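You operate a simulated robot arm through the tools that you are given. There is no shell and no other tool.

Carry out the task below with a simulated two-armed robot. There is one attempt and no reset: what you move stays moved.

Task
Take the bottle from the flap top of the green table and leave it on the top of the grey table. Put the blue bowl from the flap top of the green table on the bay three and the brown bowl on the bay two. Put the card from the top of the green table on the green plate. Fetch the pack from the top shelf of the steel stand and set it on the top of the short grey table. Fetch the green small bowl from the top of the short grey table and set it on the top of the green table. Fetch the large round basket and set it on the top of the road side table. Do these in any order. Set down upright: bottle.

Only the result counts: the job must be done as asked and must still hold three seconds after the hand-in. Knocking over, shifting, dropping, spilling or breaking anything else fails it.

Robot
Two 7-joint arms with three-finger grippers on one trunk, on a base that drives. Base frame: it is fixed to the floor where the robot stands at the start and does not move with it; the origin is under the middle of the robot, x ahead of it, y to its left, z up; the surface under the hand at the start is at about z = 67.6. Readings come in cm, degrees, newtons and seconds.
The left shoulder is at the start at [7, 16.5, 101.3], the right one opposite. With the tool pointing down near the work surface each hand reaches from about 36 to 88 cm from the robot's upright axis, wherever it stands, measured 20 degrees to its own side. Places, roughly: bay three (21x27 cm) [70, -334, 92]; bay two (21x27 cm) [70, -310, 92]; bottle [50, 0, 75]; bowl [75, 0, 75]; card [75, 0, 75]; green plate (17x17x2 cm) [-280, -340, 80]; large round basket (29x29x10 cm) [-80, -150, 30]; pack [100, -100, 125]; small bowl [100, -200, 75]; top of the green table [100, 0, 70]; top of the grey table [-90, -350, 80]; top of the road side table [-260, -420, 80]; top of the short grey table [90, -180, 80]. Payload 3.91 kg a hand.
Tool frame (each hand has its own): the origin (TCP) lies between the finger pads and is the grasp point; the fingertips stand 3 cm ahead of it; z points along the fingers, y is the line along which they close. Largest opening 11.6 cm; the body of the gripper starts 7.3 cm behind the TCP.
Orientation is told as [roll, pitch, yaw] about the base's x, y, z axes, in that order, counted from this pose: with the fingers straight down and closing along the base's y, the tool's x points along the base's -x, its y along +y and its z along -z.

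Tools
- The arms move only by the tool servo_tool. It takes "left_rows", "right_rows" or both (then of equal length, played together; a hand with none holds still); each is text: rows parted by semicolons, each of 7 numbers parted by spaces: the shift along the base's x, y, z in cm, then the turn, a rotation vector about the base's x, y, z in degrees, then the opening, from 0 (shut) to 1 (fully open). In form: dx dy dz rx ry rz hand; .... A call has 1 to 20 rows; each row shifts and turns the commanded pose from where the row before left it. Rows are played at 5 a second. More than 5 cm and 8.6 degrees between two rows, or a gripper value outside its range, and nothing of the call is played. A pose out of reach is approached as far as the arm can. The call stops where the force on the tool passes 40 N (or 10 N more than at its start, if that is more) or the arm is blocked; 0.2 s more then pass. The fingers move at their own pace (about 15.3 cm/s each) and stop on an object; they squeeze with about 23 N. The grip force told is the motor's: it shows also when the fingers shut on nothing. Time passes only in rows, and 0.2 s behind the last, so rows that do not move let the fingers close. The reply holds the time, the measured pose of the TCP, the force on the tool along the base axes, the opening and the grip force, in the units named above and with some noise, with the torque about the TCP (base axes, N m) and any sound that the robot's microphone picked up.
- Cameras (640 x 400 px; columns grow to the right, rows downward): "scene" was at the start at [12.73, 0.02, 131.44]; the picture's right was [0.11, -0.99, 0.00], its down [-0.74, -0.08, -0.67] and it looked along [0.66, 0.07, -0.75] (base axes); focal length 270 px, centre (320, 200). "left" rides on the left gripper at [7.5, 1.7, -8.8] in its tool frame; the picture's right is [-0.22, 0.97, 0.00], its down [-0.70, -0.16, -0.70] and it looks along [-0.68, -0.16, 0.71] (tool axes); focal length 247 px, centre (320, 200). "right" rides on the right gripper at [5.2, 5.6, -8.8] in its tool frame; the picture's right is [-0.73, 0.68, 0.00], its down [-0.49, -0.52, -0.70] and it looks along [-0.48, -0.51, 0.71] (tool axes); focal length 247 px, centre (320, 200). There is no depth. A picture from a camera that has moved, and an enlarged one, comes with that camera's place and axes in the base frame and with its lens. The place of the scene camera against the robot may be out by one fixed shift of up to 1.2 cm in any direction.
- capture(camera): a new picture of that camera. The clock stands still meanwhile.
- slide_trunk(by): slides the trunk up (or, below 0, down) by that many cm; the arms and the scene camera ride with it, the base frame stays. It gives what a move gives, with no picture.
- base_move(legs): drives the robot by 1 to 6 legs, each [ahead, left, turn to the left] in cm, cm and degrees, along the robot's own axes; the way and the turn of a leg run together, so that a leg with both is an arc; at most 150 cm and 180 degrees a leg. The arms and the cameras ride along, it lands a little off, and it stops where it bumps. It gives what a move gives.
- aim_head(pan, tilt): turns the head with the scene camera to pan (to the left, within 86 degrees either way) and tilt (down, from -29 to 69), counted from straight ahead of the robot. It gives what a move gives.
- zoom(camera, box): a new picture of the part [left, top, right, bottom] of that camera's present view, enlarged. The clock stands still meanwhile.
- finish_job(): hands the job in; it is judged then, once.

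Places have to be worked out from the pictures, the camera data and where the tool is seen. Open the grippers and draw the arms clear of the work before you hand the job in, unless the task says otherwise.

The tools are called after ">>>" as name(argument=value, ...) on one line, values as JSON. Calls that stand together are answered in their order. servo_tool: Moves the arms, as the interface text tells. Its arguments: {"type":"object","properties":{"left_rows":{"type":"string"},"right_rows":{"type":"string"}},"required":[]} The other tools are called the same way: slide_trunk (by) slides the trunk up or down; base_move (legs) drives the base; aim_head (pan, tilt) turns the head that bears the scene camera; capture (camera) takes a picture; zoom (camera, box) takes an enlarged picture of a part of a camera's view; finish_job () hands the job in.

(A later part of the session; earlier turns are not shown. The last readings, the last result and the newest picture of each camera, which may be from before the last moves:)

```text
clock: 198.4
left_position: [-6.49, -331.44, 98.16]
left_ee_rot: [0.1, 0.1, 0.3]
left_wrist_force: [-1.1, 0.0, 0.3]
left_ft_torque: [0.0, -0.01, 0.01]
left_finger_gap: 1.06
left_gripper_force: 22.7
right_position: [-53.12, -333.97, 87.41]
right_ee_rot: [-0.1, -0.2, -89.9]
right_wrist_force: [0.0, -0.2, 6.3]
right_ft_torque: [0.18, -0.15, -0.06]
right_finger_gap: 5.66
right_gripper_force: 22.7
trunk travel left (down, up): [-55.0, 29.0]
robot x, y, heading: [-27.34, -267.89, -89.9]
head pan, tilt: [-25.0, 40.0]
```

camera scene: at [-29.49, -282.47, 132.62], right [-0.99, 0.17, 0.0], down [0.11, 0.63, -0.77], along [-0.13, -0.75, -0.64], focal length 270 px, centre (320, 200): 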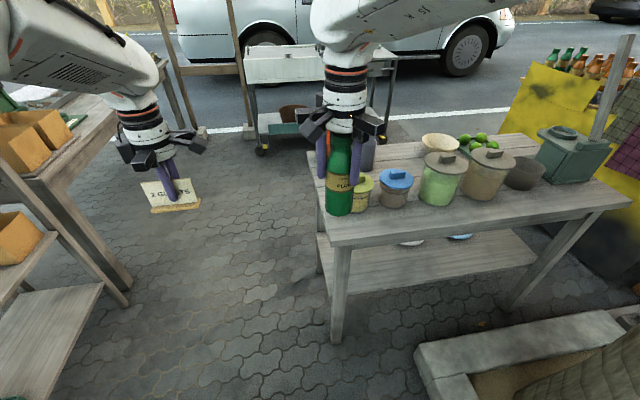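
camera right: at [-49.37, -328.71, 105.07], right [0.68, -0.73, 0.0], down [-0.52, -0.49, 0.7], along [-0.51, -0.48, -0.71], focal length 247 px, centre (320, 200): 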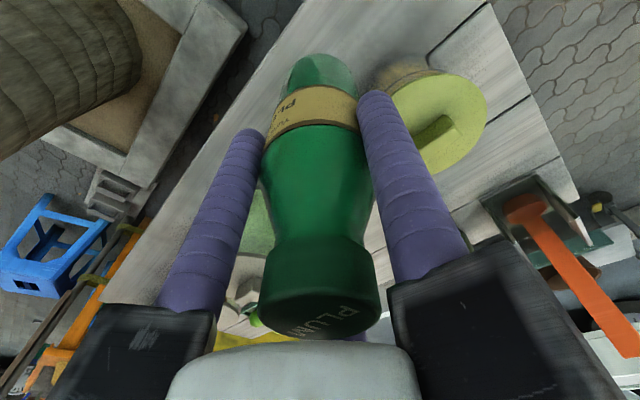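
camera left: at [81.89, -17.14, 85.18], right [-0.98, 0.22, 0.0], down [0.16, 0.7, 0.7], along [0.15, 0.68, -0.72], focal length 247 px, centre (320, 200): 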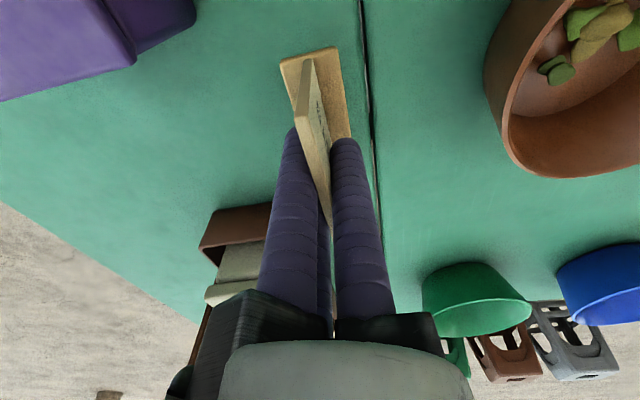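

Contact: the force went from −3 to +6 N at TCP z 87.4. I open the fingers moderately and rise straight up.

>>> servo_tool(right_rows="0 0 0.1 0 0 0 0.51; 0 0 0 0 0 0 0.55; 0 0 0 0 0 0 0.6; 0 0 0 0 0 0 0.62")

>>> servo_tool(right_rows="0 0 1 0 0 0 0.62; 0 0 2 0 0 0 0.62; 0 0 3 0 0 0 0.62; 0 0 4 0 0 0 0.62; 0 0 4 0 0 0 0.62; 0 0 4 0 0 0 0.62")

>>> capture(camera="scene")

>>> zoom(camera="scene", box=[260, 140, 420, 280])

```text
clock: 199.4
left_position: [-6.64, -331.47, 98.19]
left_ee_rot: [0.2, 0.1, 0.2]
left_wrist_force: [-0.5, -0.8, 0.0]
left_ft_torque: [0.01, 0.03, 0.0]
left_finger_gap: 1.07
left_gripper_force: 23.3
right_position: [-52.98, -334.05, 87.34]
right_ee_rot: [-0.1, -0.1, -89.9]
right_wrist_force: [0.0, 0.2, 0.5]
right_ft_torque: [0.05, 0.01, -0.01]
right_finger_gap: 7.22
right_gripper_force: 0.0
trunk travel left (down, up): [-55.0, 29.0]
robot x, y, heading: [-27.94, -268.48, -89.9]
head pan, tilt: [-25.0, 40.0]
```

```text
clock: 200.8
left_position: [-6.61, -331.47, 98.35]
left_ee_rot: [0.1, 0.1, 0.2]
left_wrist_force: [-0.4, 0.9, 0.2]
left_ft_torque: [-0.01, -0.02, -0.03]
left_finger_gap: 1.03
left_gripper_force: 23.0
right_position: [-53.33, -333.85, 105.61]
right_ee_rot: [-0.2, -0.1, -90.1]
right_wrist_force: [0.0, -0.7, -0.4]
right_ft_torque: [0.02, 0.01, -0.01]
right_finger_gap: 7.2
right_gripper_force: 0.1
trunk travel left (down, up): [-55.0, 29.0]
robot x, y, heading: [-27.82, -268.2, -89.9]
head pan, tilt: [-25.0, 40.0]
```

```text
taken
camera scene: at [-31.58, -281.7, 132.63], right [-0.91, 0.42, 0.0], down [0.27, 0.58, -0.77], along [-0.32, -0.69, -0.64], focal length 270 px, centre (320, 200)
```

scene: 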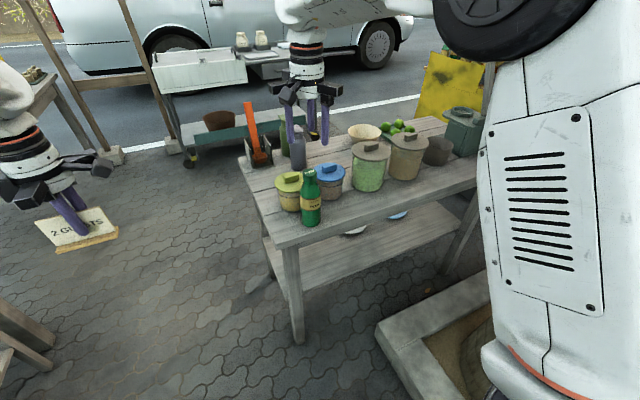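

```text
2.86 times, centred on (340, 210) of scene
camera zoom: at [-31.58, -281.7, 132.63], right [-0.91, 0.42, 0.0], down [0.27, 0.58, -0.77], along [-0.32, -0.69, -0.64], focal length 772 px, centre (263, 171)
```

zoom: 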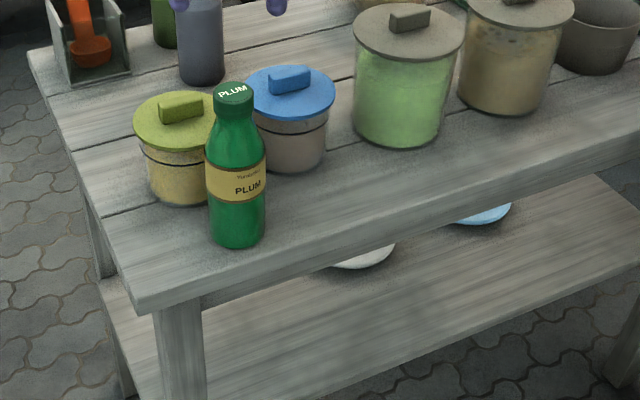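

The bottle stands upright and free. Next is the card on the green plate at about (−280, −340). I'll retreat north along the corridor to (−15, −78), turn to face −x and survey the west side.

>>> base_move(legs=[[-8, 0, 0], [0, 14, 0], [-120, 0, 0], [-62, 0, 0], [0, 0, -90]])

>>> aim_head(pan=0, tilt=15)

>>> capture(camera="scene")

>>> aim_head(pan=50, tilt=15)

>>> capture(camera="scene")

```text
clock: 215.5
left_position: [-78.78, -96.71, 98.24]
left_ee_rot: [0.2, 0.1, -90.3]
left_wrist_force: [-0.1, 0.5, 0.7]
left_ft_torque: [0.01, 0.0, 0.02]
left_finger_gap: 1.05
left_gripper_force: 22.9
right_position: [-80.95, -49.97, 105.48]
right_ee_rot: [-0.1, -0.1, 179.6]
right_wrist_force: [0.8, -0.3, 0.3]
right_ft_torque: [0.01, 0.02, 0.01]
right_finger_gap: 7.18
right_gripper_force: 0.0
trunk travel left (down, up): [-55.0, 29.0]
robot x, y, heading: [-15.49, -76.17, 179.9]
head pan, tilt: [-25.0, 40.0]
```

```text
clock: 216.4
left_position: [-78.77, -96.7, 98.15]
left_ee_rot: [0.3, 0.2, -90.2]
left_wrist_force: [-0.7, 0.6, -0.2]
left_ft_torque: [-0.02, 0.01, -0.02]
left_finger_gap: 1.04
left_gripper_force: 23.5
right_position: [-80.91, -49.93, 105.57]
right_ee_rot: [0.0, -0.1, 179.6]
right_wrist_force: [-0.3, 0.1, 0.0]
right_ft_torque: [-0.03, 0.01, 0.0]
right_finger_gap: 7.18
right_gripper_force: 0.0
trunk travel left (down, up): [-55.0, 29.0]
robot x, y, heading: [-15.01, -75.9, 179.5]
head pan, tilt: [0.0, 15.0]
```

```text
taken
camera scene: at [-29.78, -76.62, 136.57], right [0.01, 1.0, 0.0], down [0.26, 0.0, -0.97], along [-0.97, 0.01, -0.26], focal length 270 px, centre (320, 200)
```

scene: 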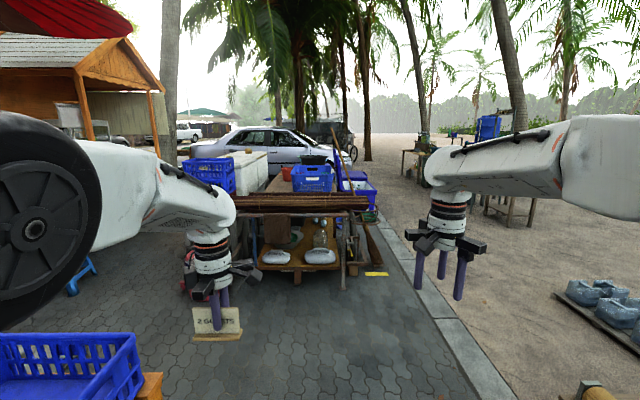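

```text
clock: 217.6
left_position: [-78.64, -96.73, 98.26]
left_ee_rot: [0.2, 0.1, -90.4]
left_wrist_force: [0.7, 1.0, 0.0]
left_ft_torque: [-0.01, 0.03, 0.03]
left_finger_gap: 1.06
left_gripper_force: 23.1
right_position: [-80.83, -49.81, 105.47]
right_ee_rot: [-0.2, 0.0, 179.7]
right_wrist_force: [0.5, 0.0, 0.2]
right_ft_torque: [0.01, -0.01, 0.0]
right_finger_gap: 7.2
right_gripper_force: 0.0
trunk travel left (down, up): [-55.0, 29.0]
robot x, y, heading: [-15.2, -75.67, 179.8]
head pan, tilt: [50.0, 15.0]
```

```text
taken
camera scene: at [-26.5, -83.8, 136.58], right [-0.76, 0.65, 0.0], down [0.17, 0.2, -0.97], along [-0.63, -0.74, -0.26], focal length 270 px, centre (320, 200)
```

scene: 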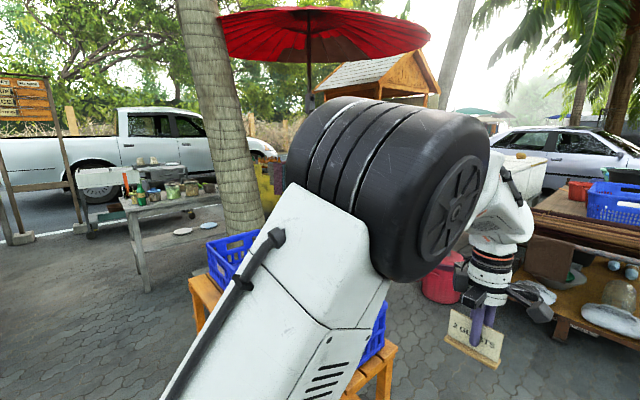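

Ahead is a stall at x≈−235; the red umbrella and kiosk are to the south-west. I drive forward to about (−125, −80) and look left.

>>> base_move(legs=[[110, 0, 0]])

>>> aim_head(pan=30, tilt=15)

>>> capture(camera="scene")

>>> aim_head(pan=75, tilt=15)

>>> capture(camera="scene")

```text
clock: 223.2
left_position: [-188.81, -95.51, 98.24]
left_ee_rot: [0.2, 0.0, -90.6]
left_wrist_force: [0.6, 0.5, 0.0]
left_ft_torque: [0.03, 0.01, -0.01]
left_finger_gap: 1.04
left_gripper_force: 23.4
right_position: [-190.59, -48.71, 105.45]
right_ee_rot: [-0.2, -0.1, 179.3]
right_wrist_force: [-0.5, -0.5, 0.2]
right_ft_torque: [-0.01, 0.01, 0.02]
right_finger_gap: 7.21
right_gripper_force: 0.1
trunk travel left (down, up): [-55.0, 29.0]
robot x, y, heading: [-125.23, -75.0, 179.3]
head pan, tilt: [50.0, 15.0]
```

```text
clock: 224.1
left_position: [-188.56, -95.42, 98.26]
left_ee_rot: [0.2, 0.2, -90.5]
left_wrist_force: [0.0, 0.1, -0.2]
left_ft_torque: [0.02, -0.02, 0.01]
left_finger_gap: 1.02
left_gripper_force: 22.7
right_position: [-190.65, -48.76, 105.52]
right_ee_rot: [-0.1, -0.1, 179.3]
right_wrist_force: [0.0, 0.3, -0.3]
right_ft_torque: [0.02, -0.02, -0.01]
right_finger_gap: 7.17
right_gripper_force: 0.0
trunk travel left (down, up): [-55.0, 29.0]
robot x, y, heading: [-125.0, -74.6, 179.1]
head pan, tilt: [30.0, 15.0]
```

```text
taken
camera scene: at [-138.43, -80.31, 136.58], right [-0.49, 0.87, 0.0], down [0.23, 0.13, -0.97], along [-0.84, -0.47, -0.26], focal length 270 px, centre (320, 200)
```

scene: 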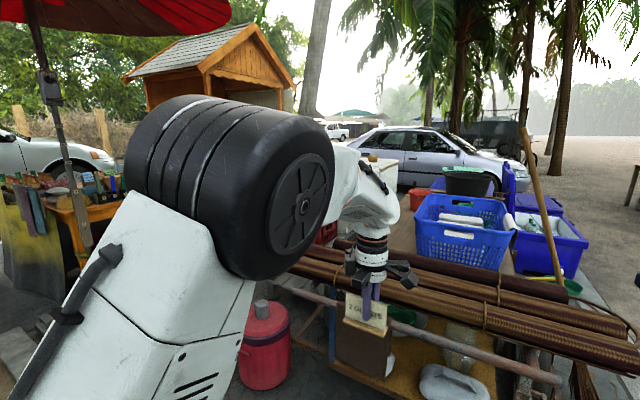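

```text
clock: 225.2
left_position: [-188.64, -95.46, 98.2]
left_ee_rot: [0.2, 0.1, -90.5]
left_wrist_force: [-0.4, 0.9, -0.4]
left_ft_torque: [0.02, 0.01, -0.01]
left_finger_gap: 1.03
left_gripper_force: 22.7
right_position: [-190.58, -48.61, 105.49]
right_ee_rot: [-0.1, -0.1, 179.3]
right_wrist_force: [0.9, -0.3, -0.1]
right_ft_torque: [0.01, 0.02, -0.04]
right_finger_gap: 7.18
right_gripper_force: 0.0
trunk travel left (down, up): [-55.0, 29.0]
robot x, y, heading: [-125.28, -74.69, 179.3]
head pan, tilt: [75.0, 15.0]
```

```text
taken
camera scene: at [-132.83, -84.71, 136.58], right [-0.96, 0.27, 0.0], down [0.07, 0.25, -0.97], along [-0.26, -0.93, -0.26], focal length 270 px, centre (320, 200)
```

scene: 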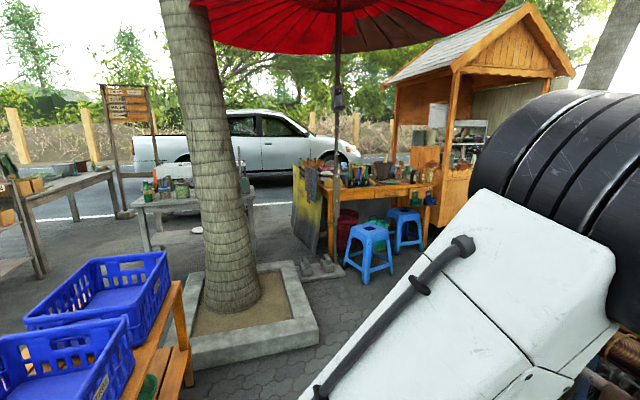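

The card hand is near the stall's pole bundle, so no further ahead. I'll sidestep north a bit, turn left to face −y, and survey the passage between the tree planter and the stall.

>>> base_move(legs=[[-8, 0, 0], [0, -20, 0], [0, 0, 45], [0, 0, 45.5], [0, -20, 0]])

>>> aim_head(pan=0, tilt=20)

>>> capture(camera="scene")

>>> aim_head(pan=-25, tilt=30)

>>> capture(camera="scene")

```text
clock: 232.8
left_position: [-116.72, -118.07, 98.16]
left_ee_rot: [0.3, 0.0, -0.9]
left_wrist_force: [-0.4, -0.1, -0.3]
left_ft_torque: [-0.01, -0.02, 0.01]
left_finger_gap: 1.04
left_gripper_force: 22.9
right_position: [-163.39, -119.68, 105.46]
right_ee_rot: [-0.1, -0.1, -90.9]
right_wrist_force: [-0.6, 0.7, 1.6]
right_ft_torque: [0.0, -0.04, 0.0]
right_finger_gap: 7.18
right_gripper_force: 0.0
trunk travel left (down, up): [-55.0, 29.0]
robot x, y, heading: [-137.07, -54.23, -90.9]
head pan, tilt: [75.0, 15.0]
```

```text
clock: 234.3
left_position: [-116.56, -117.83, 98.27]
left_ee_rot: [0.3, 0.1, -0.8]
left_wrist_force: [-0.4, 0.1, -0.2]
left_ft_torque: [0.0, -0.01, 0.0]
left_finger_gap: 1.01
left_gripper_force: 23.6
right_position: [-163.38, -119.74, 105.57]
right_ee_rot: [0.0, -0.1, -90.9]
right_wrist_force: [1.4, -0.5, 0.1]
right_ft_torque: [0.02, -0.01, -0.03]
right_finger_gap: 7.2
right_gripper_force: 0.0
trunk travel left (down, up): [-55.0, 29.0]
robot x, y, heading: [-137.16, -54.29, -90.8]
head pan, tilt: [0.0, 20.0]
```

```text
taken
camera scene: at [-137.27, -69.54, 135.76], right [-1.0, 0.01, 0.0], down [0.0, 0.34, -0.94], along [-0.01, -0.94, -0.34], focal length 270 px, centre (320, 200)
```

scene: 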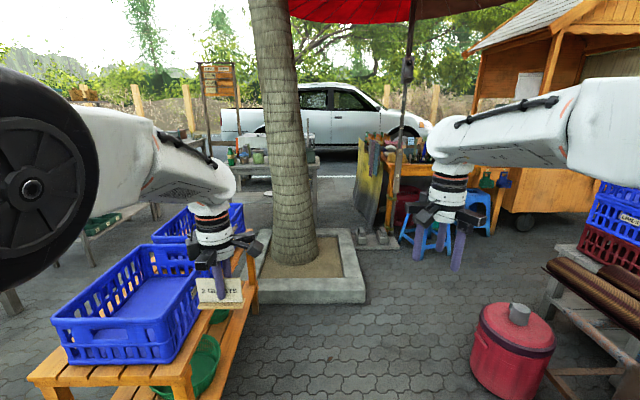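

```text
clock: 235.2
left_position: [-116.64, -118.01, 98.32]
left_ee_rot: [0.3, 0.0, -0.7]
left_wrist_force: [-0.8, -0.4, -0.1]
left_ft_torque: [0.0, -0.01, 0.01]
left_finger_gap: 1.06
left_gripper_force: 23.1
right_position: [-163.43, -119.71, 105.42]
right_ee_rot: [-0.1, -0.1, -90.9]
right_wrist_force: [-0.2, -0.9, 0.7]
right_ft_torque: [-0.01, 0.03, 0.02]
right_finger_gap: 7.2
right_gripper_force: 0.0
trunk travel left (down, up): [-55.0, 29.0]
robot x, y, heading: [-136.98, -54.54, -91.0]
head pan, tilt: [-25.0, 30.0]
```

```text
taken
camera scene: at [-141.07, -68.37, 134.16], right [-0.9, 0.44, 0.0], down [0.22, 0.45, -0.87], along [-0.38, -0.78, -0.5], focal length 270 px, centre (320, 200)
```

scene: 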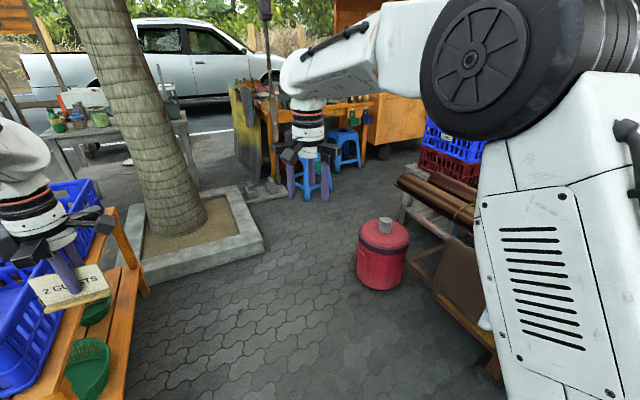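

There's a gap between the planter corner and the red bucket. I drive forward to about (−160, −118) for a closer look at that gap and the tables beyond.

>>> base_move(legs=[[0, -22, 0.9], [62, 0, 0]])

>>> aim_head(pan=0, tilt=40)

>>> capture(camera="scene")

>>> aim_head(pan=-30, tilt=25)

>>> capture(camera="scene")

>>> aim_head(pan=0, tilt=15)

>>> capture(camera="scene")

```text
clock: 239.9
left_position: [-138.38, -179.42, 98.29]
left_ee_rot: [0.2, 0.1, -0.2]
left_wrist_force: [0.1, 0.7, 0.7]
left_ft_torque: [0.0, -0.06, -0.02]
left_finger_gap: 1.02
left_gripper_force: 23.0
right_position: [-185.1, -181.69, 105.49]
right_ee_rot: [-0.2, -0.2, -90.3]
right_wrist_force: [0.5, 0.0, -0.2]
right_ft_torque: [0.0, 0.0, 0.0]
right_finger_gap: 7.2
right_gripper_force: 0.1
trunk travel left (down, up): [-55.0, 29.0]
robot x, y, heading: [-159.19, -116.03, -89.9]
head pan, tilt: [-25.0, 30.0]
```

```text
clock: 240.8
left_position: [-138.27, -179.35, 98.26]
left_ee_rot: [0.0, 0.2, -0.2]
left_wrist_force: [0.8, -1.1, -0.6]
left_ft_torque: [0.01, 0.0, 0.01]
left_finger_gap: 1.05
left_gripper_force: 23.0
right_position: [-185.08, -181.47, 105.62]
right_ee_rot: [-0.1, -0.2, -90.3]
right_wrist_force: [0.2, -0.3, 0.2]
right_ft_torque: [-0.01, 0.02, -0.02]
right_finger_gap: 7.2
right_gripper_force: 0.1
trunk travel left (down, up): [-55.0, 29.0]
robot x, y, heading: [-159.37, -116.08, -90.2]
head pan, tilt: [0.0, 40.0]
```

```text
taken
camera scene: at [-159.46, -130.37, 132.63], right [-1.0, 0.01, 0.0], down [0.0, 0.64, -0.77], along [0.0, -0.77, -0.64], focal length 270 px, centre (320, 200)
```

scene: 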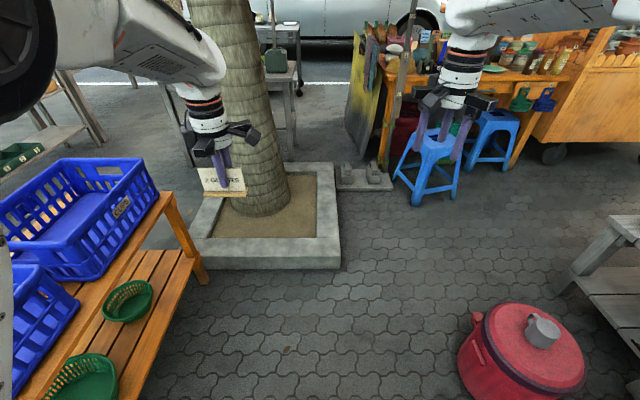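

```text
clock: 241.8
left_position: [-138.41, -179.51, 98.25]
left_ee_rot: [0.2, 0.1, -0.2]
left_wrist_force: [0.1, 0.7, -1.1]
left_ft_torque: [-0.02, -0.01, -0.03]
left_finger_gap: 1.05
left_gripper_force: 22.6
right_position: [-185.12, -181.55, 105.5]
right_ee_rot: [-0.2, -0.4, -90.5]
right_wrist_force: [-0.6, 1.0, -0.4]
right_ft_torque: [0.01, 0.02, 0.02]
right_finger_gap: 7.23
right_gripper_force: 0.1
trunk travel left (down, up): [-55.0, 29.0]
robot x, y, heading: [-159.29, -115.85, -90.2]
head pan, tilt: [-30.0, 25.0]
```

```text
taken
camera scene: at [-164.05, -129.84, 134.95], right [-0.86, 0.5, 0.0], down [0.21, 0.37, -0.91], along [-0.46, -0.78, -0.42], focal length 270 px, centre (320, 200)
```

scene: 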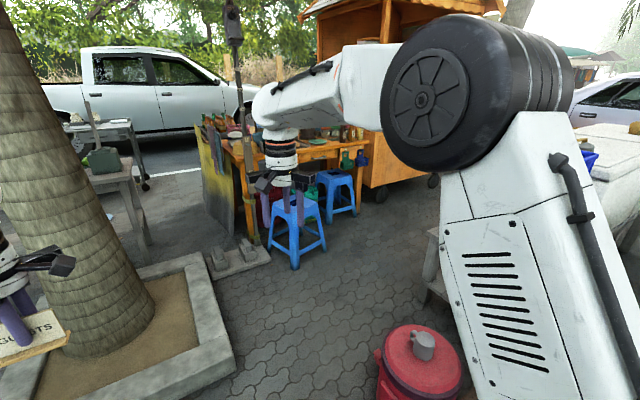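

```text
clock: 242.7
left_position: [-138.31, -179.48, 98.38]
left_ee_rot: [0.2, 0.1, -0.3]
left_wrist_force: [-0.4, 0.7, -0.7]
left_ft_torque: [-0.03, 0.02, 0.0]
left_finger_gap: 1.03
left_gripper_force: 23.0
right_position: [-184.99, -181.62, 105.55]
right_ee_rot: [0.0, -0.1, -90.3]
right_wrist_force: [-0.9, 0.1, 0.2]
right_ft_torque: [0.03, 0.02, 0.0]
right_finger_gap: 7.21
right_gripper_force: 0.1
trunk travel left (down, up): [-55.0, 29.0]
robot x, y, heading: [-159.12, -115.83, -90.0]
head pan, tilt: [0.0, 15.0]
```

```text
taken
camera scene: at [-159.46, -131.22, 136.58], right [-1.0, 0.01, 0.0], down [0.0, 0.26, -0.97], along [-0.01, -0.97, -0.26], focal length 270 px, centre (320, 200)
```

scene: 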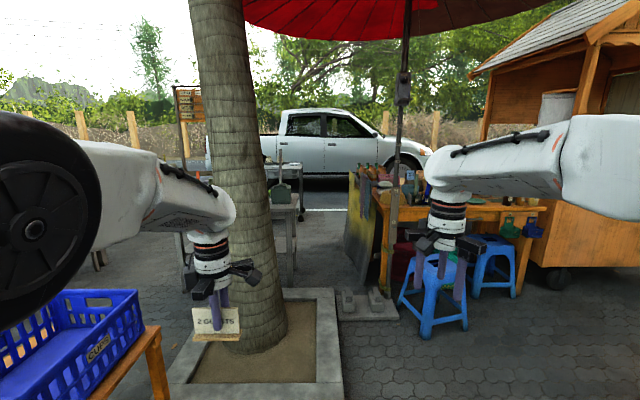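

Zooming on the tables under the umbrella to understand what is there.

>>> zoom(camera="scene", box=[330, 150, 580, 350])

>>> aim_head(pan=-30, tilt=20)

>>> zoom(camera="scene", box=[170, 100, 410, 290])

```text
2.00 times, centred on (455, 250) of scene
camera zoom: at [-159.46, -131.22, 136.58], right [-1.0, 0.01, 0.0], down [0.0, 0.26, -0.97], along [-0.01, -0.97, -0.26], focal length 541 px, centre (50, 100)
```

zoom: 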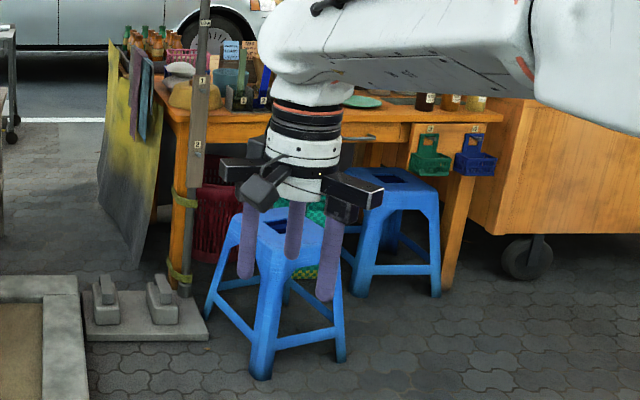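

```text
clock: 243.7
left_position: [-138.21, -179.33, 98.27]
left_ee_rot: [0.2, 0.2, -0.2]
left_wrist_force: [1.2, 0.9, 0.2]
left_ft_torque: [-0.04, -0.02, -0.02]
left_finger_gap: 1.01
left_gripper_force: 23.3
right_position: [-185.07, -181.71, 105.43]
right_ee_rot: [-0.1, -0.2, -90.3]
right_wrist_force: [0.5, 0.4, 0.4]
right_ft_torque: [0.02, 0.0, -0.01]
right_finger_gap: 7.17
right_gripper_force: 0.0
trunk travel left (down, up): [-55.0, 29.0]
robot x, y, heading: [-159.43, -115.87, -90.3]
head pan, tilt: [-30.0, 20.0]
```

```text
2.11 times, centred on (290, 195) of scene
camera zoom: at [-164.1, -129.93, 135.77], right [-0.86, 0.5, 0.0], down [0.17, 0.3, -0.94], along [-0.47, -0.81, -0.34], focal length 569 px, centre (383, 210)
```

zoom: 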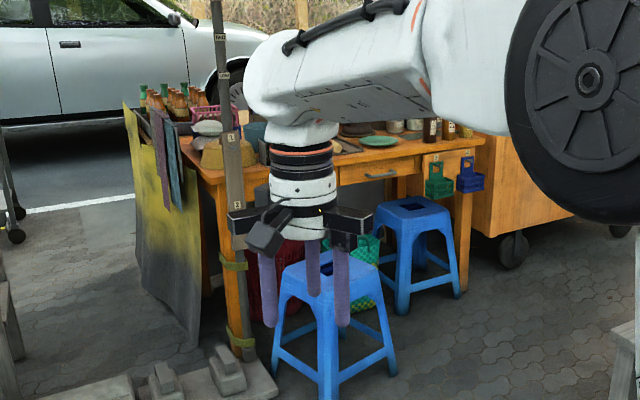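

The green plate is on the wooden table under the umbrella, at about (−283, −336). I raise the trunk for a higher viewpoint to see what lies behind that table.

>>> slide_trunk(by=28)

>>> aim_head(pan=-18, tilt=25)

>>> capture(camera="scene")

>>> zoom(camera="scene", box=[250, 60, 490, 220])

```text
clock: 246.5
left_position: [-138.35, -179.42, 126.3]
left_ee_rot: [0.2, 0.1, -0.2]
left_wrist_force: [0.2, -0.5, -0.1]
left_ft_torque: [0.0, 0.01, 0.04]
left_finger_gap: 1.03
left_gripper_force: 22.4
right_position: [-185.06, -181.61, 133.53]
right_ee_rot: [-0.1, -0.2, -90.4]
right_wrist_force: [0.0, 0.9, 0.5]
right_ft_torque: [0.0, 0.04, -0.01]
right_finger_gap: 7.16
right_gripper_force: 0.1
trunk travel left (down, up): [-83.0, 1.0]
robot x, y, heading: [-159.24, -115.82, -90.3]
head pan, tilt: [-30.0, 20.0]
```

```text
clock: 247.2
left_position: [-138.34, -179.45, 126.27]
left_ee_rot: [0.2, 0.1, -0.2]
left_wrist_force: [0.1, 0.2, -0.4]
left_ft_torque: [-0.02, -0.01, -0.01]
left_finger_gap: 1.04
left_gripper_force: 23.5
right_position: [-185.11, -181.72, 133.57]
right_ee_rot: [-0.1, -0.1, -90.3]
right_wrist_force: [-0.4, -0.2, 0.3]
right_ft_torque: [-0.03, 0.02, 0.0]
right_finger_gap: 7.2
right_gripper_force: 0.1
trunk travel left (down, up): [-83.0, 1.0]
robot x, y, heading: [-159.14, -115.72, -90.6]
head pan, tilt: [-18.0, 25.0]
```

```text
taken
camera scene: at [-162.31, -130.65, 162.96], right [-0.95, 0.31, 0.0], down [0.13, 0.4, -0.91], along [-0.29, -0.86, -0.42], focal length 270 px, centre (320, 200)
```

scene: 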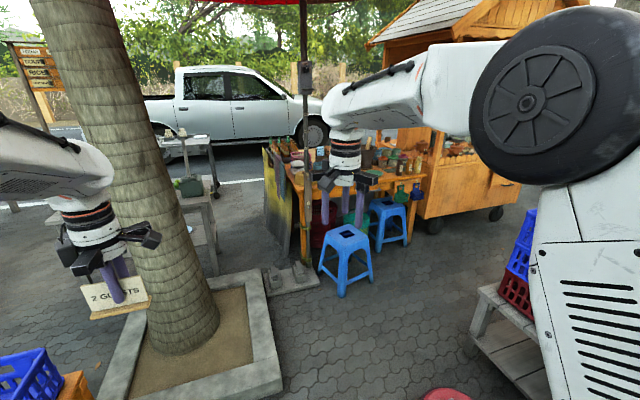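

```text
2.50 times, centred on (370, 140) of scene
camera zoom: at [-162.31, -130.65, 162.96], right [-0.95, 0.31, 0.0], down [0.13, 0.4, -0.91], along [-0.29, -0.86, -0.42], focal length 676 px, centre (195, 350)
```

zoom: 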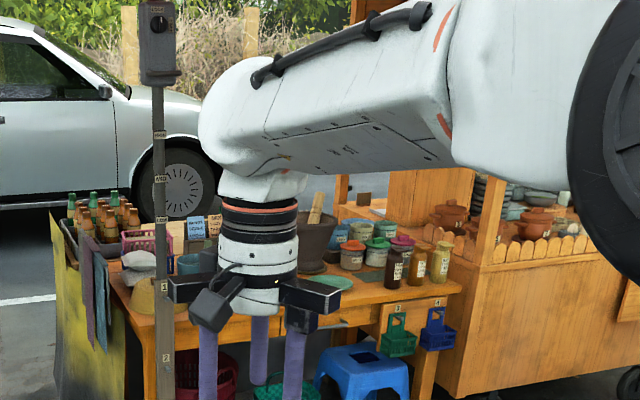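

The right arm blocks the view. I strafe right about 38 cm (staying north of the red pot) so the table is seen between the arms.

>>> base_move(legs=[[5, 0, 0.5], [0, -38, 0]])

>>> aim_head(pan=-8, tilt=25)

>>> capture(camera="scene")

>>> zoom(camera="scene", box=[200, 60, 460, 240])

>>> aim_head(pan=0, tilt=55)

>>> capture(camera="scene")

```text
clock: 250.2
left_position: [-175.6, -184.34, 126.38]
left_ee_rot: [0.3, 0.0, 0.2]
left_wrist_force: [-0.1, 0.1, -0.3]
left_ft_torque: [-0.02, 0.05, 0.0]
left_finger_gap: 1.02
left_gripper_force: 23.1
right_position: [-222.45, -186.84, 133.61]
right_ee_rot: [-0.2, -0.2, -89.9]
right_wrist_force: [0.1, -0.8, -0.3]
right_ft_torque: [0.02, 0.03, 0.01]
right_finger_gap: 7.21
right_gripper_force: 0.0
trunk travel left (down, up): [-83.0, 1.0]
robot x, y, heading: [-197.21, -121.01, -90.1]
head pan, tilt: [-18.0, 25.0]
```

```text
clock: 250.9
left_position: [-175.93, -184.37, 126.22]
left_ee_rot: [0.3, 0.0, 0.2]
left_wrist_force: [-0.4, -0.3, -0.6]
left_ft_torque: [0.0, -0.04, 0.02]
left_finger_gap: 1.0
left_gripper_force: 22.7
right_position: [-222.53, -186.84, 133.44]
right_ee_rot: [-0.1, 0.0, -89.9]
right_wrist_force: [-0.2, -0.1, -0.1]
right_ft_torque: [0.02, -0.01, -0.02]
right_finger_gap: 7.2
right_gripper_force: 0.1
trunk travel left (down, up): [-83.0, 1.0]
robot x, y, heading: [-197.13, -120.93, -90.1]
head pan, tilt: [-8.0, 25.0]
```

```text
taken
camera scene: at [-198.62, -136.08, 162.95], right [-0.99, 0.14, 0.0], down [0.06, 0.42, -0.91], along [-0.13, -0.9, -0.42], focal length 270 px, centre (320, 200)
```

scene: 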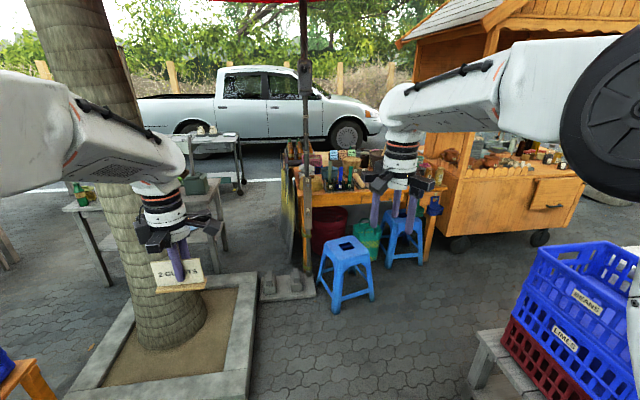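

```text
2.22 times, centred on (330, 150) of scene
camera zoom: at [-198.62, -136.08, 162.95], right [-0.99, 0.14, 0.0], down [0.06, 0.42, -0.91], along [-0.13, -0.9, -0.42], focal length 601 px, centre (298, 311)
```

zoom: 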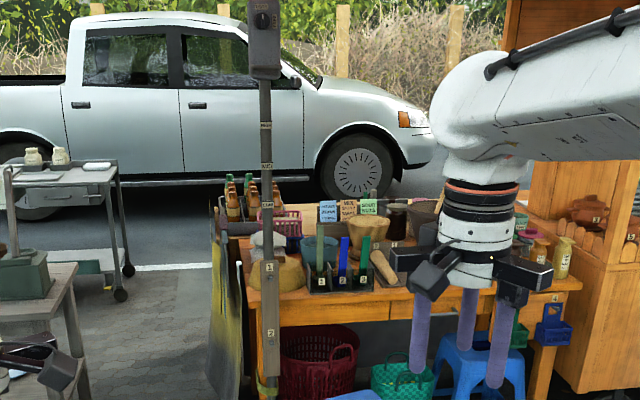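

```text
clock: 251.8
left_position: [-175.84, -184.28, 126.25]
left_ee_rot: [0.2, 0.1, 0.2]
left_wrist_force: [0.7, 0.6, -0.1]
left_ft_torque: [0.0, 0.02, -0.02]
left_finger_gap: 1.04
left_gripper_force: 23.2
right_position: [-222.57, -186.77, 133.5]
right_ee_rot: [-0.1, -0.2, -89.9]
right_wrist_force: [-0.4, -0.2, 0.1]
right_ft_torque: [0.01, -0.02, -0.01]
right_finger_gap: 7.17
right_gripper_force: 0.1
trunk travel left (down, up): [-83.0, 1.0]
robot x, y, heading: [-197.05, -120.76, -90.0]
head pan, tilt: [0.0, 55.0]
```

```text
taken
camera scene: at [-197.27, -134.15, 158.56], right [-1.0, 0.0, 0.0], down [0.0, 0.82, -0.57], along [0.0, -0.57, -0.82], focal length 270 px, centre (320, 200)
```

scene: 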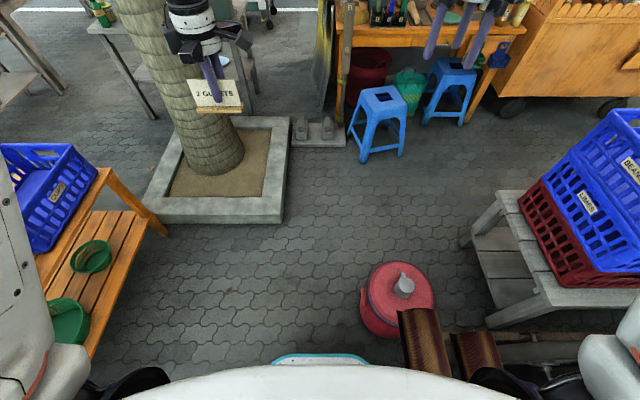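

This top view is useful: the planter's near corner is at about (−172, −218), the pot at (−234, −167) with r≈18.5, the stool legs from (−231, −281) to (−264, −290) and the bench corner at (−290, −219). I'll pass the planter–pot gap diagonally at heading −129.5°. First I lower the trunk and go to (−157, −153).

>>> slide_trunk(by=-28)

>>> base_move(legs=[[0, 40, 0], [32, 0, 0], [0, 0, -39.4]])

>>> aim_head(pan=0, tilt=55)

>>> capture(camera="scene")

```text
clock: 254.7
left_position: [-175.86, -184.32, 98.28]
left_ee_rot: [0.3, 0.1, 0.2]
left_wrist_force: [-0.5, -0.2, 0.1]
left_ft_torque: [0.0, 0.01, -0.02]
left_finger_gap: 1.02
left_gripper_force: 23.2
right_position: [-222.61, -186.77, 105.46]
right_ee_rot: [-0.2, -0.1, -89.8]
right_wrist_force: [0.0, -0.3, 0.5]
right_ft_torque: [0.0, 0.02, 0.02]
right_finger_gap: 7.17
right_gripper_force: 0.1
trunk travel left (down, up): [-55.0, 29.0]
robot x, y, heading: [-197.23, -121.09, -89.8]
head pan, tilt: [0.0, 55.0]
```

```text
clock: 260.7
left_position: [-181.64, -214.75, 98.28]
left_ee_rot: [0.2, 0.1, -39.5]
left_wrist_force: [-0.3, 1.2, 0.4]
left_ft_torque: [-0.02, 0.01, -0.01]
left_finger_gap: 1.03
left_gripper_force: 23.0
right_position: [-219.09, -186.91, 105.65]
right_ee_rot: [-0.1, -0.2, -129.7]
right_wrist_force: [-0.1, -0.9, -0.3]
right_ft_torque: [-0.02, -0.01, -0.01]
right_finger_gap: 7.2
right_gripper_force: 0.0
trunk travel left (down, up): [-55.0, 29.0]
robot x, y, heading: [-157.78, -152.37, -129.7]
head pan, tilt: [0.0, 55.0]
```

```text
clock: 261.3
left_position: [-181.58, -214.7, 98.42]
left_ee_rot: [0.1, 0.1, -39.6]
left_wrist_force: [-0.7, 0.1, -0.5]
left_ft_torque: [0.02, 0.02, 0.02]
left_finger_gap: 1.06
left_gripper_force: 23.2
right_position: [-218.98, -186.85, 105.49]
right_ee_rot: [-0.1, -0.2, -129.8]
right_wrist_force: [0.1, 0.1, 0.3]
right_ft_torque: [0.02, 0.02, -0.01]
right_finger_gap: 7.19
right_gripper_force: 0.1
trunk travel left (down, up): [-55.0, 29.0]
robot x, y, heading: [-157.24, -152.46, -129.7]
head pan, tilt: [0.0, 55.0]
```

```text
taken
camera scene: at [-165.45, -162.68, 130.56], right [-0.77, 0.64, 0.0], down [0.52, 0.63, -0.57], along [-0.37, -0.44, -0.82], focal length 270 px, centre (320, 200)
```

scene: 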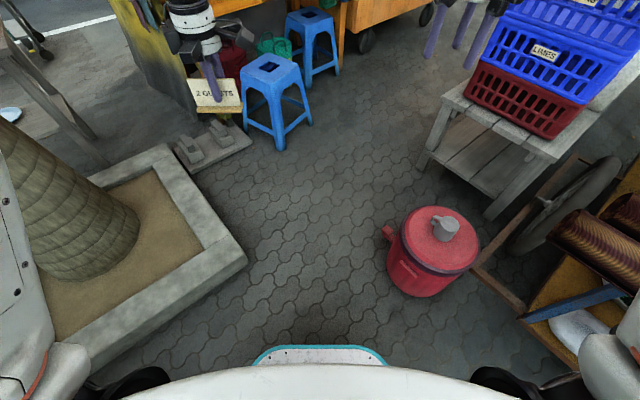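

Seen along the gap: planter corner about 34.5 cm left of my axis, pot body 29.5 cm right (its handle 26). I shift 4 cm left and advance in stages.

>>> base_move(legs=[[0, 4.2, 0.2], [25, 0, 0]])

>>> capture(camera="scene")

```text
clock: 263.6
left_position: [-193.96, -236.35, 98.26]
left_ee_rot: [0.2, 0.1, -39.6]
left_wrist_force: [0.8, -0.4, -0.1]
left_ft_torque: [0.0, -0.02, 0.0]
left_finger_gap: 1.05
left_gripper_force: 23.1
right_position: [-231.54, -208.51, 105.4]
right_ee_rot: [-0.2, -0.1, -129.6]
right_wrist_force: [-0.5, 0.3, 0.5]
right_ft_torque: [0.01, 0.0, 0.0]
right_finger_gap: 7.22
right_gripper_force: 0.0
trunk travel left (down, up): [-55.0, 29.0]
robot x, y, heading: [-169.82, -174.16, -129.5]
head pan, tilt: [0.0, 55.0]
```

```text
taken
camera scene: at [-177.92, -184.34, 130.56], right [-0.77, 0.64, 0.0], down [0.52, 0.63, -0.57], along [-0.37, -0.44, -0.82], focal length 270 px, centre (320, 200)
```

scene: 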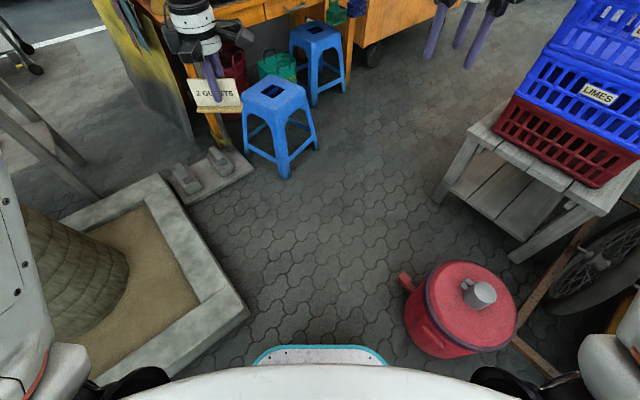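

Well centred now: planter corner 29.8 cm left, pot handle 30.3 cm right. Advancing 28 cm and rechecking.

>>> base_move(legs=[[28, 0, 0]])

>>> capture(camera="scene")

```text
clock: 265.6
left_position: [-212.09, -258.15, 98.37]
left_ee_rot: [0.3, 0.1, -39.6]
left_wrist_force: [-0.4, 0.4, -0.2]
left_ft_torque: [0.0, 0.0, -0.03]
left_finger_gap: 1.02
left_gripper_force: 23.2
right_position: [-249.57, -230.1, 105.55]
right_ee_rot: [-0.1, -0.1, -129.8]
right_wrist_force: [-0.2, 1.2, 0.3]
right_ft_torque: [0.01, -0.04, -0.03]
right_finger_gap: 7.14
right_gripper_force: 0.1
trunk travel left (down, up): [-55.0, 29.0]
robot x, y, heading: [-188.04, -195.91, -129.6]
head pan, tilt: [0.0, 55.0]
```

```text
taken
camera scene: at [-195.98, -206.11, 130.56], right [-0.77, 0.64, 0.0], down [0.52, 0.63, -0.57], along [-0.37, -0.44, -0.82], focal length 270 px, centre (320, 200)
```

scene: 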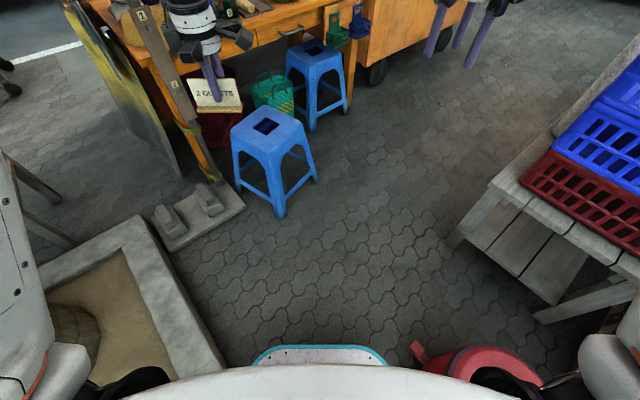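

Passing cleanly. Advancing another 38 cm to be clear of both before turning.

>>> base_move(legs=[[38, 0, 0]])

>>> capture(camera="scene")

```text
clock: 268.0
left_position: [-237.42, -287.8, 98.3]
left_ee_rot: [0.1, 0.1, -40.0]
left_wrist_force: [1.4, -0.4, -0.6]
left_ft_torque: [0.01, 0.0, 0.03]
left_finger_gap: 1.04
left_gripper_force: 22.9
right_position: [-274.63, -259.67, 105.43]
right_ee_rot: [-0.1, -0.1, -130.0]
right_wrist_force: [-1.0, 0.6, -0.4]
right_ft_torque: [0.03, -0.01, 0.04]
right_finger_gap: 7.21
right_gripper_force: 0.0
trunk travel left (down, up): [-55.0, 29.0]
robot x, y, heading: [-213.14, -225.54, -130.1]
head pan, tilt: [0.0, 55.0]
```

```text
taken
camera scene: at [-220.94, -235.88, 130.55], right [-0.77, 0.64, 0.0], down [0.53, 0.63, -0.57], along [-0.37, -0.44, -0.82], focal length 270 px, centre (320, 200)
```

scene: 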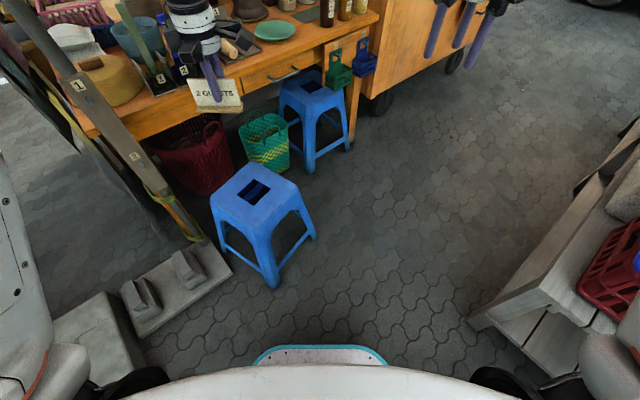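

The green plate is in view at about (−283, −338). I turn left to heading −90, then strafe right to x≈−252.

>>> base_move(legs=[[0, 0, 40], [0, -38, 0]])

>>> capture(camera="scene")

```text
clock: 272.3
left_position: [-228.93, -289.17, 98.28]
left_ee_rot: [0.1, 0.1, 0.4]
left_wrist_force: [-0.6, -0.7, -0.5]
left_ft_torque: [0.0, 0.01, 0.02]
left_finger_gap: 1.08
left_gripper_force: 23.0
right_position: [-275.65, -291.76, 105.55]
right_ee_rot: [-0.1, -0.3, -89.6]
right_wrist_force: [-0.3, 0.1, 0.7]
right_ft_torque: [-0.01, -0.01, 0.0]
right_finger_gap: 7.2
right_gripper_force: 0.0
trunk travel left (down, up): [-55.0, 29.0]
robot x, y, heading: [-250.51, -225.84, -89.7]
head pan, tilt: [0.0, 55.0]
```

```text
taken
camera scene: at [-250.64, -239.04, 130.56], right [-1.0, 0.0, 0.0], down [0.0, 0.82, -0.57], along [0.0, -0.57, -0.82], focal length 270 px, centre (320, 200)
```

scene: 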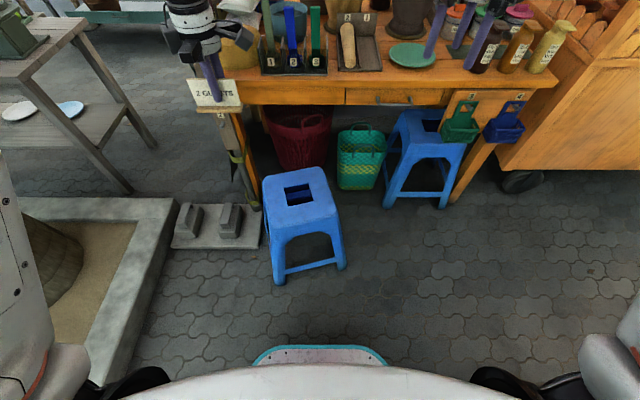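

Clear view of the table: plate centre ≈(−282, −337.5), stool legs at (−228.5, −280) and (−261, −289). I move ahead 22 cm, then right in two steps to x≈−299, staying between stool and bench.

>>> base_move(legs=[[21, 0, -0.3], [2, -30, 0]])

>>> capture(camera="scene")

```text
clock: 275.6
left_position: [-259.75, -311.99, 98.33]
left_ee_rot: [0.1, 0.0, -0.2]
left_wrist_force: [0.3, -1.1, -0.9]
left_ft_torque: [0.01, -0.03, -0.01]
left_finger_gap: 1.05
left_gripper_force: 23.1
right_position: [-306.49, -314.19, 105.52]
right_ee_rot: [-0.1, -0.3, -90.3]
right_wrist_force: [-0.4, -0.8, -0.1]
right_ft_torque: [-0.01, -0.03, 0.04]
right_finger_gap: 7.17
right_gripper_force: 0.1
trunk travel left (down, up): [-55.0, 29.0]
robot x, y, heading: [-280.69, -248.59, -90.3]
head pan, tilt: [0.0, 55.0]
```

```text
taken
camera scene: at [-280.91, -261.65, 130.55], right [-1.0, 0.01, 0.0], down [0.01, 0.82, -0.57], along [0.0, -0.57, -0.82], focal length 270 px, centre (320, 200)
```

scene: 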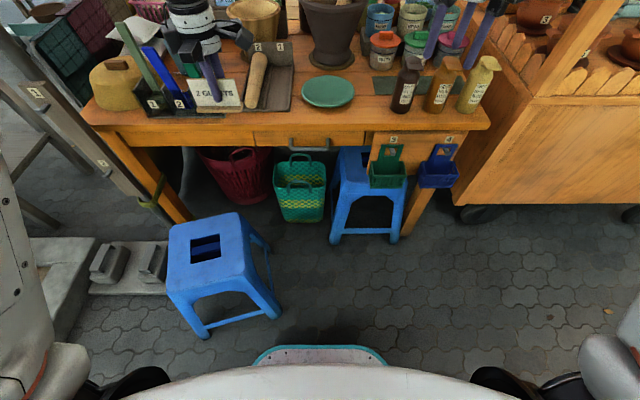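

Plate at (−281.7, −337.3); a mortar stands behind it and a box with a pestle on its left. I finish the base approach to (−299, −266).

>>> base_move(legs=[[0, -18.3, 0.3], [16, 0, 0]])

>>> capture(camera="scene")

>>> capture(camera="left")

```text
clock: 278.2
left_position: [-277.51, -327.93, 98.39]
left_ee_rot: [0.2, 0.1, 0.0]
left_wrist_force: [-0.2, -1.3, -0.4]
left_ft_torque: [0.05, 0.03, 0.0]
left_finger_gap: 1.05
left_gripper_force: 23.1
right_position: [-324.35, -330.42, 105.47]
right_ee_rot: [0.0, -0.3, -90.1]
right_wrist_force: [0.3, -0.7, 0.1]
right_ft_torque: [0.06, 0.02, 0.02]
right_finger_gap: 7.18
right_gripper_force: 0.1
trunk travel left (down, up): [-55.0, 29.0]
robot x, y, heading: [-298.81, -264.49, -89.9]
head pan, tilt: [0.0, 55.0]
```

```text
taken
camera scene: at [-298.84, -277.72, 130.56], right [-1.0, 0.0, 0.0], down [0.0, 0.82, -0.57], along [0.0, -0.57, -0.82], focal length 270 px, centre (320, 200)
```

scene: 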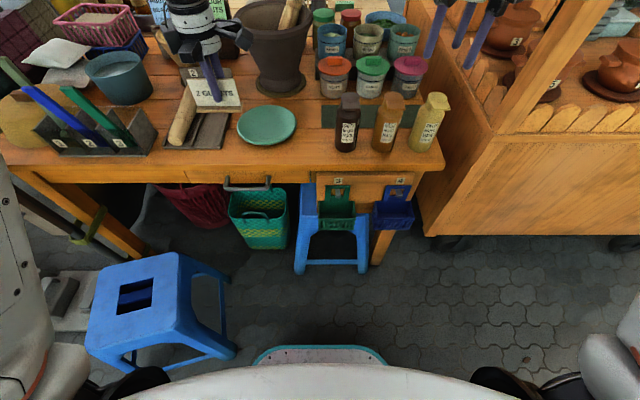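

```text
taken
camera left: at [-285.03, -326.22, 107.13], right [0.22, 0.97, 0.0], down [0.7, -0.16, 0.7], along [0.68, -0.15, -0.72], focal length 247 px, centre (320, 200)
```

left: 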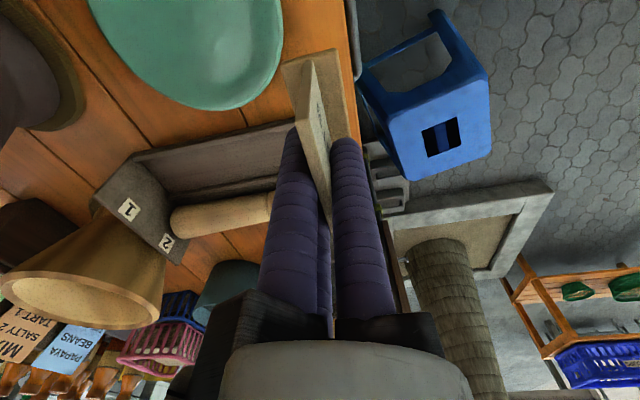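

Plate centre is at (−283.3, −337.8). I move the card over it at this height, then descend.

>>> servo_tool(left_rows="-1.4 -2.5 0 0 0 0 0; -1.4 -2.5 0 0 0 0 0; -1.4 -2.5 0 0 0 0 0; -1.4 -2.4 0 0 0 0 0; 0 0 -3 0 0 0 0; 0 0 -3 0 0 0 0; 0 0 -2 0 0 0 0")

>>> capture(camera="left")

>>> zoom(camera="scene", box=[160, 20, 380, 170])

```text
clock: 279.8
left_position: [-283.22, -337.83, 90.18]
left_ee_rot: [0.2, 0.1, 0.1]
left_wrist_force: [0.5, 0.1, -0.4]
left_ft_torque: [0.03, 0.01, -0.01]
left_finger_gap: 1.03
left_gripper_force: 22.7
right_position: [-324.39, -330.32, 105.49]
right_ee_rot: [-0.1, -0.1, -90.1]
right_wrist_force: [-0.2, -0.3, -0.2]
right_ft_torque: [0.0, 0.0, -0.02]
right_finger_gap: 7.19
right_gripper_force: 0.1
trunk travel left (down, up): [-55.0, 29.0]
robot x, y, heading: [-298.69, -264.93, -90.0]
head pan, tilt: [0.0, 55.0]
```

```text
taken
camera left: at [-290.69, -336.08, 99.1], right [0.22, 0.97, 0.0], down [0.7, -0.16, 0.7], along [0.68, -0.15, -0.72], focal length 247 px, centre (320, 200)
```

left: 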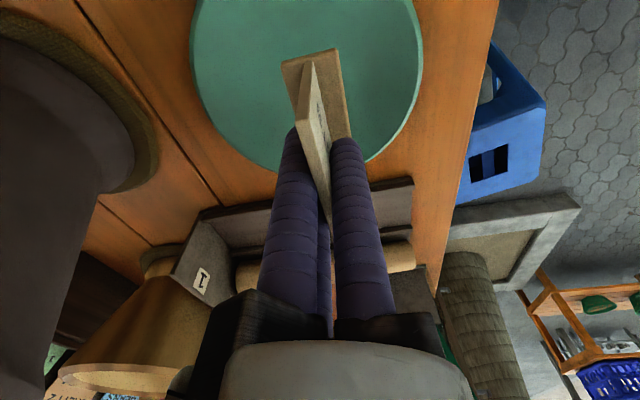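

```text
2.67 times, centred on (270, 95) of scene
camera zoom: at [-298.84, -277.74, 130.55], right [-1.0, 0.0, 0.0], down [0.0, 0.82, -0.57], along [0.0, -0.57, -0.82], focal length 721 px, centre (453, 480)
```

zoom: 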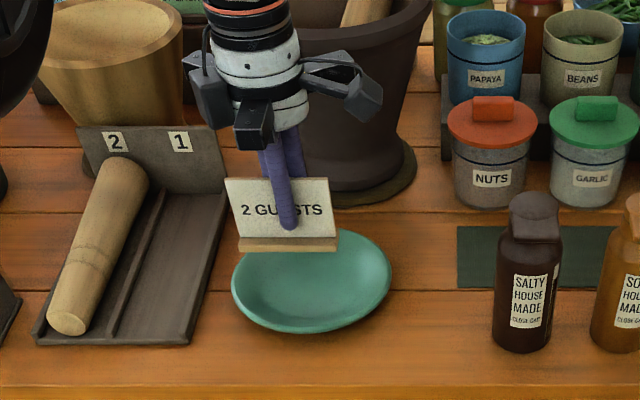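

The card is over the plate, about half a cm off centre. I correct it and lower gently.

>>> servo_tool(left_rows="-0.5 -0.2 -1 0 0 0 0; 0 0 -1 0 0 0 0; 0 0 -0.6 0 0 0 0; 0 0 -0.4 0 0 0 0; 0 0 -0.4 0 0 0 0")

>>> zoom(camera="scene", box=[200, 60, 340, 160])

```text
clock: 281.0
left_position: [-283.61, -337.95, 86.85]
left_ee_rot: [0.1, 0.1, 0.0]
left_wrist_force: [0.1, 0.7, -0.1]
left_ft_torque: [-0.02, 0.0, -0.02]
left_finger_gap: 1.05
left_gripper_force: 22.7
right_position: [-324.34, -330.23, 105.5]
right_ee_rot: [-0.1, -0.2, -90.2]
right_wrist_force: [0.2, 0.3, -0.6]
right_ft_torque: [0.0, 0.01, 0.01]
right_finger_gap: 7.17
right_gripper_force: 0.0
trunk travel left (down, up): [-55.0, 29.0]
robot x, y, heading: [-298.8, -264.64, -89.8]
head pan, tilt: [0.0, 55.0]
```

```text
4.00 times, centred on (270, 110) of scene
camera zoom: at [-298.85, -277.7, 130.55], right [-1.0, 0.0, 0.0], down [0.0, 0.82, -0.57], along [0.0, -0.57, -0.82], focal length 1081 px, centre (520, 560)
```

zoom: 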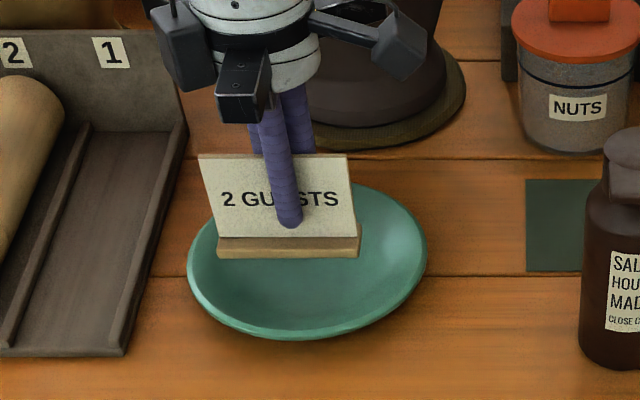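

The dish is shallow with sloped sides, and the card is about 1 cm left of centre. Correcting and lowering further.

>>> servo_tool(left_rows="-1 0.4 0 0 0 0 0; 0 0 -0.4 0 0 0 0; 0 0 -0.3 0 0 0 0; 0 0 -0.3 0 0 0 0")

```text
clock: 282.0
left_position: [-284.5, -337.58, 85.91]
left_ee_rot: [0.3, 0.1, 0.0]
left_wrist_force: [0.0, 0.2, 0.4]
left_ft_torque: [0.0, -0.02, -0.02]
left_finger_gap: 1.05
left_gripper_force: 23.3
right_position: [-324.35, -330.33, 105.53]
right_ee_rot: [-0.1, -0.1, -90.2]
right_wrist_force: [1.4, -0.1, 0.1]
right_ft_torque: [0.01, 0.0, 0.01]
right_finger_gap: 7.2
right_gripper_force: 0.0
trunk travel left (down, up): [-55.0, 29.0]
robot x, y, heading: [-298.47, -264.91, -90.3]
head pan, tilt: [0.0, 55.0]
```

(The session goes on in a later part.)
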